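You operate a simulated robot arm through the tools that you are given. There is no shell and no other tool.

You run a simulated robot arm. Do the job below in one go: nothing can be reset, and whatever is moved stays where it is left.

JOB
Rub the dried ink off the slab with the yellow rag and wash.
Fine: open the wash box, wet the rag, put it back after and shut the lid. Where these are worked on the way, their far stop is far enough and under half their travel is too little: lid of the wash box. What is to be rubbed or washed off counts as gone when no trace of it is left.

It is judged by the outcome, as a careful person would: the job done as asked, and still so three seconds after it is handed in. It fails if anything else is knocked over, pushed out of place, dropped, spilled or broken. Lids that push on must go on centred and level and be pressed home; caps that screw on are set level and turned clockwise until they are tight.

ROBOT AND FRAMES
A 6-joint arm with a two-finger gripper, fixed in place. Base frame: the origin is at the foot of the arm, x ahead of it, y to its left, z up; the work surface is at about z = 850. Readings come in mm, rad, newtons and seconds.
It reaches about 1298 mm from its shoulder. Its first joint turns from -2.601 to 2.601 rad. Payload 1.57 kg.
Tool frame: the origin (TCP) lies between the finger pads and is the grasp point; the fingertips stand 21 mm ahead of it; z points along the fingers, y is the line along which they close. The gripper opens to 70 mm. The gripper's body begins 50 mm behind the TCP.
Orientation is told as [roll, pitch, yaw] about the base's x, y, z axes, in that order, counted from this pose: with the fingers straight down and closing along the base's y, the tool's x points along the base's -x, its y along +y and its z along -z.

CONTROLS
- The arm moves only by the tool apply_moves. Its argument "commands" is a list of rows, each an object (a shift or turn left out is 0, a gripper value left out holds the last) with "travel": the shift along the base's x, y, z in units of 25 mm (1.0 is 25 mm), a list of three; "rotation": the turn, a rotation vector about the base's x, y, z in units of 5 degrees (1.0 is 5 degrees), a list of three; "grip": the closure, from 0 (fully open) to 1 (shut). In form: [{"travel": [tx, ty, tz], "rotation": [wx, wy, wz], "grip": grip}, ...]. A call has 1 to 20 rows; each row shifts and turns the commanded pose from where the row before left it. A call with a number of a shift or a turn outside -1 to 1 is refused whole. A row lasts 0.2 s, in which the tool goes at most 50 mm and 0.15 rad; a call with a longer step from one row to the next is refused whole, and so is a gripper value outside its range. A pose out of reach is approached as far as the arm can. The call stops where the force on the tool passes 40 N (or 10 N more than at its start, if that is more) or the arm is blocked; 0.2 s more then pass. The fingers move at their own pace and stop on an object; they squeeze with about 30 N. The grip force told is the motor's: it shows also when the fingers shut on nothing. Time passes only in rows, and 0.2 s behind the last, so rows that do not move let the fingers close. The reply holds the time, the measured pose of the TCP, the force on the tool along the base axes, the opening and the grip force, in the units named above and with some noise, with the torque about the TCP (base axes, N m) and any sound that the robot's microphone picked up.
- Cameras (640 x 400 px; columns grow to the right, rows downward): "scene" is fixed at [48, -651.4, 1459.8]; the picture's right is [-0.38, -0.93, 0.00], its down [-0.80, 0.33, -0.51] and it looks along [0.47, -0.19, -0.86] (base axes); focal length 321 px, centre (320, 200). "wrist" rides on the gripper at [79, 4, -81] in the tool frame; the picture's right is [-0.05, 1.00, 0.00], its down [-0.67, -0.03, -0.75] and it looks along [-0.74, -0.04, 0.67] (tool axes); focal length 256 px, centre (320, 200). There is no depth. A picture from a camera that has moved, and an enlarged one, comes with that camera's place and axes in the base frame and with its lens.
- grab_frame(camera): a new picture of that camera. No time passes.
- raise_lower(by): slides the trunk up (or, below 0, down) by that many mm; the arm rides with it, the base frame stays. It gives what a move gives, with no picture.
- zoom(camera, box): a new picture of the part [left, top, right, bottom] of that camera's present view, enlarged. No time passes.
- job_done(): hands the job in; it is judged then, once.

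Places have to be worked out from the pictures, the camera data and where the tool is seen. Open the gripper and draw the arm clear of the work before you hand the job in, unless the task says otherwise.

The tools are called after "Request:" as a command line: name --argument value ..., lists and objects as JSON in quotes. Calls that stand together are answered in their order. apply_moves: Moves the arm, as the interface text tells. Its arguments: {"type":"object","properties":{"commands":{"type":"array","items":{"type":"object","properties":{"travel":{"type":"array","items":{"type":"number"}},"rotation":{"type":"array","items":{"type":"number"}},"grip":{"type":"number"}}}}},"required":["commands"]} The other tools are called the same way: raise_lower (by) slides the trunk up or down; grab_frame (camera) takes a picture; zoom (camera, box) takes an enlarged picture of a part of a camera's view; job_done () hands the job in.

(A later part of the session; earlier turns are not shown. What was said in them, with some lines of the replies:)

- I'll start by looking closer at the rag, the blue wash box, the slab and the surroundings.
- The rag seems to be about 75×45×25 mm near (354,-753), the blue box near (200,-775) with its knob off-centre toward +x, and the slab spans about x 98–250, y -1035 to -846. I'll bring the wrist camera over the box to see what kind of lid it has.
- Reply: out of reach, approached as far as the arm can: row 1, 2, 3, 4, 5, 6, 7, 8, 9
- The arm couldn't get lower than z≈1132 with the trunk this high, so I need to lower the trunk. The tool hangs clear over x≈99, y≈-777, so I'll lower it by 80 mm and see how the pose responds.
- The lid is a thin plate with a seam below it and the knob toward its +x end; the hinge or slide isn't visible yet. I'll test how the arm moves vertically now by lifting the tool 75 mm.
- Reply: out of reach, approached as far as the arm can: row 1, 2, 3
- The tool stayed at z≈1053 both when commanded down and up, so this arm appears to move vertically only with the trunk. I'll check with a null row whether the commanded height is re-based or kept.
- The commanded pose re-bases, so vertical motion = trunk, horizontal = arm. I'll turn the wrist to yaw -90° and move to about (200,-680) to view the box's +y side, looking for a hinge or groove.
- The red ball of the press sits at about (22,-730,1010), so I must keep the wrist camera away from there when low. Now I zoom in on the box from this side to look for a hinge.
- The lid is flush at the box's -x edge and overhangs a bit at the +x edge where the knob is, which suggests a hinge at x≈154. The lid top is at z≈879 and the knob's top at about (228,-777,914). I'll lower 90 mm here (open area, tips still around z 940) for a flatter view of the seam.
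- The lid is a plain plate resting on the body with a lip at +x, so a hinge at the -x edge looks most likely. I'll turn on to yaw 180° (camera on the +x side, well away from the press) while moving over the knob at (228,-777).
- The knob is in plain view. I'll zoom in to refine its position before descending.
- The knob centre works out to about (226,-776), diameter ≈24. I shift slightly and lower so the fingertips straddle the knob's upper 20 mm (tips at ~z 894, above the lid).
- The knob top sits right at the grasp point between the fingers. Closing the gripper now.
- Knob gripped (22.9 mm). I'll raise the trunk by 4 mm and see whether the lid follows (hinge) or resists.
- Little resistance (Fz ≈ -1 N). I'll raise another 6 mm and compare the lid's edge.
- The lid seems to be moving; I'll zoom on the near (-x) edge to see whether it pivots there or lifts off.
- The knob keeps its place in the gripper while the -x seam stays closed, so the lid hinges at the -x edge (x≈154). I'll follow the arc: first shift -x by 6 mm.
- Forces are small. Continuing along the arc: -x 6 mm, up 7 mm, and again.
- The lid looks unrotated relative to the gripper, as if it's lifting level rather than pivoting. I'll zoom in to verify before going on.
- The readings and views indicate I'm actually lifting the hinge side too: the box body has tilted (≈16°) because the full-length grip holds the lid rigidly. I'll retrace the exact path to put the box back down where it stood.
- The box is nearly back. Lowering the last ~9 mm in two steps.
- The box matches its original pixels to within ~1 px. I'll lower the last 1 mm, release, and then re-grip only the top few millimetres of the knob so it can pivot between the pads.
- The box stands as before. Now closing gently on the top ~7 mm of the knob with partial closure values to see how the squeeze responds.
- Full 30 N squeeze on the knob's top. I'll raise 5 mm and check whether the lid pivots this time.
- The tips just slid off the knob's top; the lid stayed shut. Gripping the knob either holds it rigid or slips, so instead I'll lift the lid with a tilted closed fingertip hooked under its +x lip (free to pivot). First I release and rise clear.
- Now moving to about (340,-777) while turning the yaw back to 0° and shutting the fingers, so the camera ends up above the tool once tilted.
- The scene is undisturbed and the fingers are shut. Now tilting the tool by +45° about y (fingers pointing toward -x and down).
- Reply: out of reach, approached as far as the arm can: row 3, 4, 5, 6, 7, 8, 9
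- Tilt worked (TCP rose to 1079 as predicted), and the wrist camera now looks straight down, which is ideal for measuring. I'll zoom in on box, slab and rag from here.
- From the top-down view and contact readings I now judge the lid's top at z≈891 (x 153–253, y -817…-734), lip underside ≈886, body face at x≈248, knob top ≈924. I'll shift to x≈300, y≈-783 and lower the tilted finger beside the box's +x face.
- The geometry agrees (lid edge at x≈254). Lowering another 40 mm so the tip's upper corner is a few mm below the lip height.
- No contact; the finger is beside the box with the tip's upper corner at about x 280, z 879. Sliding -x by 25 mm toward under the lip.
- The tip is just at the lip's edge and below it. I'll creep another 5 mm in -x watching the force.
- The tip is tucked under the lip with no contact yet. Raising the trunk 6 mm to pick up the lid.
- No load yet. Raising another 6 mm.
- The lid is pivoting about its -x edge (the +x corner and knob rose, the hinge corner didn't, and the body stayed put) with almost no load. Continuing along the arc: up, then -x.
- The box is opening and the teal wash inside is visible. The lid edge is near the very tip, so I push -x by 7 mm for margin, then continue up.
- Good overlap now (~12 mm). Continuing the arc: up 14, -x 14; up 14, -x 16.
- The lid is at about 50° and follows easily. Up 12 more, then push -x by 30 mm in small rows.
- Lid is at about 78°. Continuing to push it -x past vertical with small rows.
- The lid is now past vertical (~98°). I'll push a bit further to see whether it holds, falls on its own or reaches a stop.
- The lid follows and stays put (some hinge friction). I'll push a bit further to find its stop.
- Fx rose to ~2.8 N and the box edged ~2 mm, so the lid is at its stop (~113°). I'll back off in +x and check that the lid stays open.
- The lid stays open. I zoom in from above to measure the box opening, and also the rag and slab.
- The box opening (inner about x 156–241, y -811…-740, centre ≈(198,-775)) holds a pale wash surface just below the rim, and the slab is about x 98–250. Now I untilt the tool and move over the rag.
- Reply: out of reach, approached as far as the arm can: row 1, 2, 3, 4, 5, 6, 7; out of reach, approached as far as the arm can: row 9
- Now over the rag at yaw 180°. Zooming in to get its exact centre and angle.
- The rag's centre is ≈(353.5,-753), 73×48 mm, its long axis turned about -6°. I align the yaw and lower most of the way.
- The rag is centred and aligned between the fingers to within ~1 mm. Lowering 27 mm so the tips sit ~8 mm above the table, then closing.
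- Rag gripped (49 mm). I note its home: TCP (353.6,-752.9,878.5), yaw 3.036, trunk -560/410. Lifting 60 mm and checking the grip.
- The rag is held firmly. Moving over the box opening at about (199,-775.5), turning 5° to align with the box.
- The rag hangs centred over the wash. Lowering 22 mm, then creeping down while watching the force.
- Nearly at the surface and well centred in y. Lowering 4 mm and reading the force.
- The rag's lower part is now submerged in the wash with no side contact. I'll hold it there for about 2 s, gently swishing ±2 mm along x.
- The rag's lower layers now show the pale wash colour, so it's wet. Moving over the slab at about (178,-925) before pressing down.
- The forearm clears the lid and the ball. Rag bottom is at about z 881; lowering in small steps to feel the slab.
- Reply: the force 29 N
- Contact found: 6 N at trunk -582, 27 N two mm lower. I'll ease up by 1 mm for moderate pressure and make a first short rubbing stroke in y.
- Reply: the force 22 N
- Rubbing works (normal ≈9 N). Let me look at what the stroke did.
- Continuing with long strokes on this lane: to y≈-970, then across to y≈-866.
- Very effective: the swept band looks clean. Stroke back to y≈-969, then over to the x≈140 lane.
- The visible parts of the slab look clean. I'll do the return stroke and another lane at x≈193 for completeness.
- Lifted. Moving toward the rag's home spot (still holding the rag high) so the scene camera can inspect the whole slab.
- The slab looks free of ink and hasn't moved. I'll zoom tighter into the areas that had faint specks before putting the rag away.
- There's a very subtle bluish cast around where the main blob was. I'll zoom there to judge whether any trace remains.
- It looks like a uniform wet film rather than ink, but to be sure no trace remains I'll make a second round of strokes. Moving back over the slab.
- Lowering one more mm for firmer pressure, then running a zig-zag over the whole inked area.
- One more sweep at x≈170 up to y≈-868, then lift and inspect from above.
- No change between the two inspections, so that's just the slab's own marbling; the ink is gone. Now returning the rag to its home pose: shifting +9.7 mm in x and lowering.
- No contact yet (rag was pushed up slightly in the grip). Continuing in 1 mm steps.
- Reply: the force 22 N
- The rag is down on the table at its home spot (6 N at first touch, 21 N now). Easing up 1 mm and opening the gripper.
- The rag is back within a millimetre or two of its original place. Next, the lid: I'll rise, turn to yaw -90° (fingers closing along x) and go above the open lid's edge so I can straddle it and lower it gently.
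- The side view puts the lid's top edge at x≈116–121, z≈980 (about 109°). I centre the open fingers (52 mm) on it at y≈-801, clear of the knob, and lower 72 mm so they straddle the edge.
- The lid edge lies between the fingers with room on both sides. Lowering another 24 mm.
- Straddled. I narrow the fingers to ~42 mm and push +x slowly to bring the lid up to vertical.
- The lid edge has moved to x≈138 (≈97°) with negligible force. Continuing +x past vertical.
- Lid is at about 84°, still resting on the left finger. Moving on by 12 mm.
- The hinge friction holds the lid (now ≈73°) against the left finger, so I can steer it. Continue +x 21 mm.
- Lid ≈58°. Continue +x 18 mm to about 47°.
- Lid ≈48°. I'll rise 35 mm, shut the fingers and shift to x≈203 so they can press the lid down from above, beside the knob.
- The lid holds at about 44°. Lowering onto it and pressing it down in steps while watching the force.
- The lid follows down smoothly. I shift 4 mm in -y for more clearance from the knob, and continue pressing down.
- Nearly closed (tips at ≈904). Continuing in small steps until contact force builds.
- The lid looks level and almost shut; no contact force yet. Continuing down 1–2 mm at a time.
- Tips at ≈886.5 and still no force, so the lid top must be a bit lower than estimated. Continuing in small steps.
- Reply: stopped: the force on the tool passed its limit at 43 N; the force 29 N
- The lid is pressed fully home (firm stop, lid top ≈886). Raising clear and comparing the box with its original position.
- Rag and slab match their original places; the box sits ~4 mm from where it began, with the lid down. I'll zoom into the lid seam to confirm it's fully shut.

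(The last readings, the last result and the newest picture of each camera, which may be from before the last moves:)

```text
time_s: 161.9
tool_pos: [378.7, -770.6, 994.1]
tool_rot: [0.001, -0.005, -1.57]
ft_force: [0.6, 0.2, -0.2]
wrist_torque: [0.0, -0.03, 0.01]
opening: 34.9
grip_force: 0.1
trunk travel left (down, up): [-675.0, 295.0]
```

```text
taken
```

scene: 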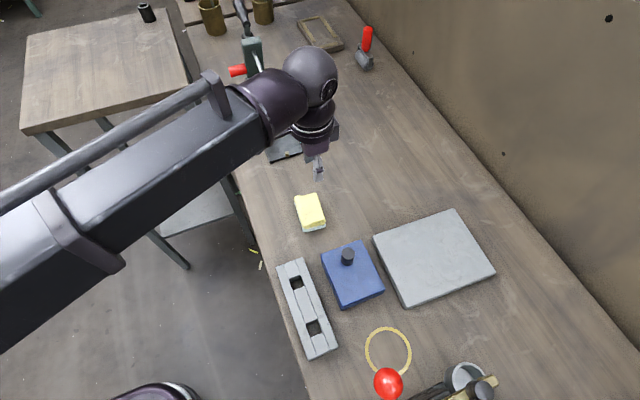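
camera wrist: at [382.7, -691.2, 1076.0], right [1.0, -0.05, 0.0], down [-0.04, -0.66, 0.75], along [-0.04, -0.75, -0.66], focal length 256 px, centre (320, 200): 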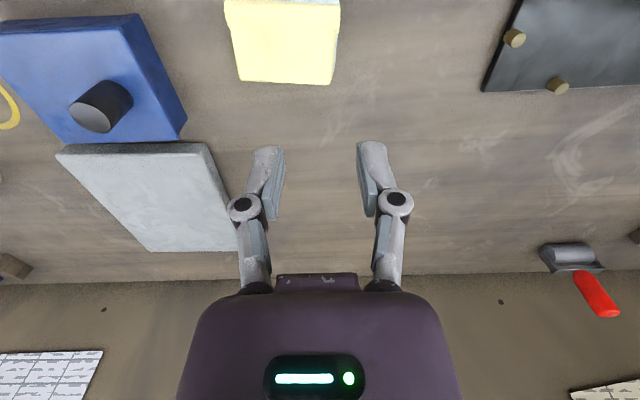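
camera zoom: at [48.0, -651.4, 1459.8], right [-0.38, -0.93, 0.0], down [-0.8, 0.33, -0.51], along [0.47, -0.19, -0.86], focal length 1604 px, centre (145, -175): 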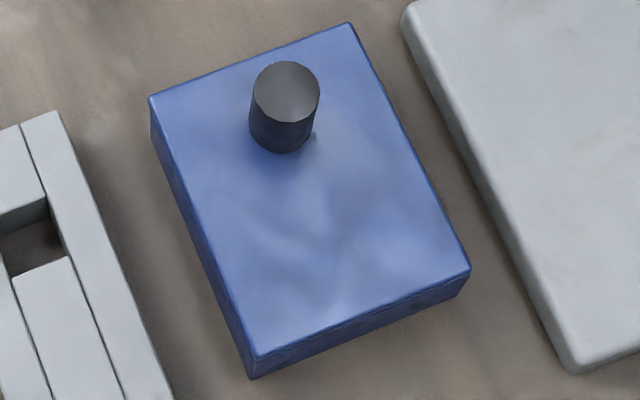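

Lid is shut and level, and everything is in place. One last close look at the slab from the wrist camera before handing in.

Request:
zoom --camera "wrist" --box '[50, 130, 250, 260]'

Request:
zoom --camera "wrist" --box '[0, 0, 200, 150]'

Request:
zoom --camera "scene" --box '[370, 205, 500, 310]'

```text
3.08 times, centred on (150, 195) of wrist
camera zoom: at [382.7, -691.2, 1076.0], right [1.0, -0.05, 0.0], down [-0.04, -0.66, 0.75], along [-0.04, -0.75, -0.66], focal length 788 px, centre (843, 215)
```

zoom: 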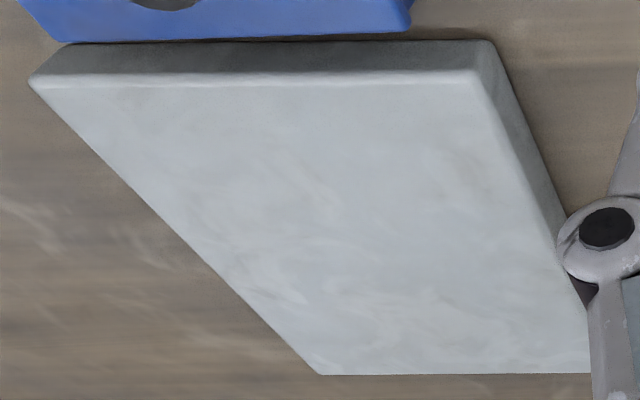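

```text
2.67 times, centred on (100, 75) of wrist
camera zoom: at [382.7, -691.2, 1076.0], right [1.0, -0.05, 0.0], down [-0.04, -0.66, 0.75], along [-0.04, -0.75, -0.66], focal length 683 px, centre (907, 533)
```

zoom: 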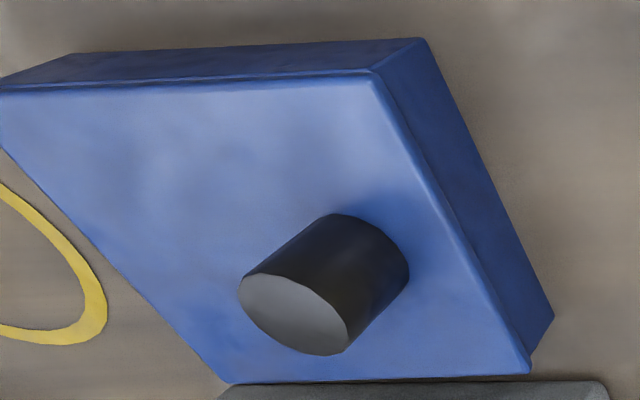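

```text
3.81 times, centred on (435, 258) of scene
camera zoom: at [48.0, -651.4, 1459.8], right [-0.38, -0.93, 0.0], down [-0.8, 0.33, -0.51], along [0.47, -0.19, -0.86], focal length 1222 px, centre (-118, -19)
```

zoom: 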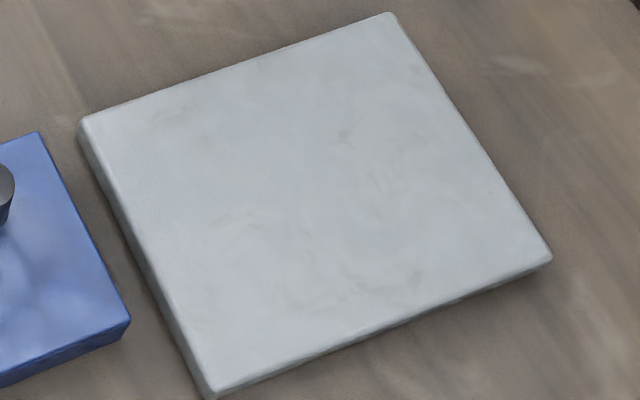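

The slab is clean on all views, and the lid's seam is tight all round. Opening the gripper fully and raising the arm clear before handing in.

Request:
apply_moves --commands '[{"grip": 0}, {"grip": 0}, {"grip": 0}]'

Request:
raise_lower --by 130

Request:
grab_frame --camera "scene"

```text
time_s: 162.7
tool_pos: [377.6, -771.6, 993.6]
tool_rot: [0.001, -0.005, -1.572]
ft_force: [-0.2, -0.7, -0.3]
wrist_torque: [0.0, 0.03, -0.03]
opening: 70.0
grip_force: 0.1
trunk travel left (down, up): [-675.0, 295.0]
```

```text
time_s: 164.3
tool_pos: [378.5, -772.9, 1123.6]
tool_rot: [0.0, -0.005, -1.573]
ft_force: [0.2, 0.1, -0.3]
wrist_torque: [-0.01, 0.02, 0.02]
opening: 69.9
grip_force: 0.1
trunk travel left (down, up): [-805.0, 165.0]
```

```text
taken
```

scene: 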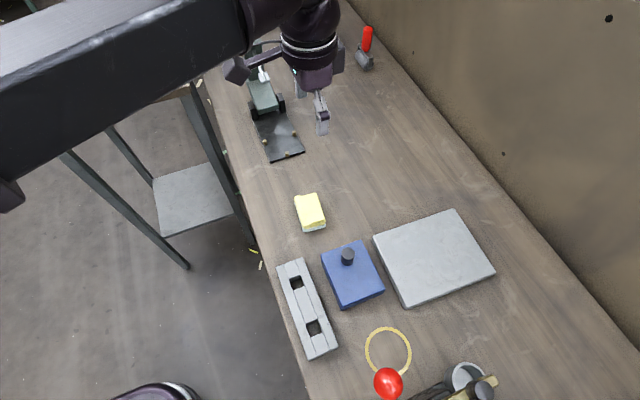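

The final picture shows the slab clean, the rag back in its place, the wash box shut and the arm clear with its gripper open. Handing the job in.

Request:
job_done

```text
The job is handed in.
```

I rubbed the dried ink off the slab with the wet yellow rag, and in the last pictures no ink shows. The rag lies back where it was, to within 1–2 mm, and the wash box lid is closed and pressed down. The gripper is open and the arm is clear.

Two things went less than cleanly, both with the wash box:

- **Tilted box:** My first try at the lid, gripping the knob, lifted one side of the box about 28 mm and tilted it roughly 16°. I set it back down the same way and saw no spill. I then opened the lid by lifting its front lip instead.
- **Shifted box:** The box now stands about 4 mm from where it started, because opening the lid to its stop nudged it. I left it there.

I saw nothing else on the bench move. The slab, which I rubbed twice, is in its original place.
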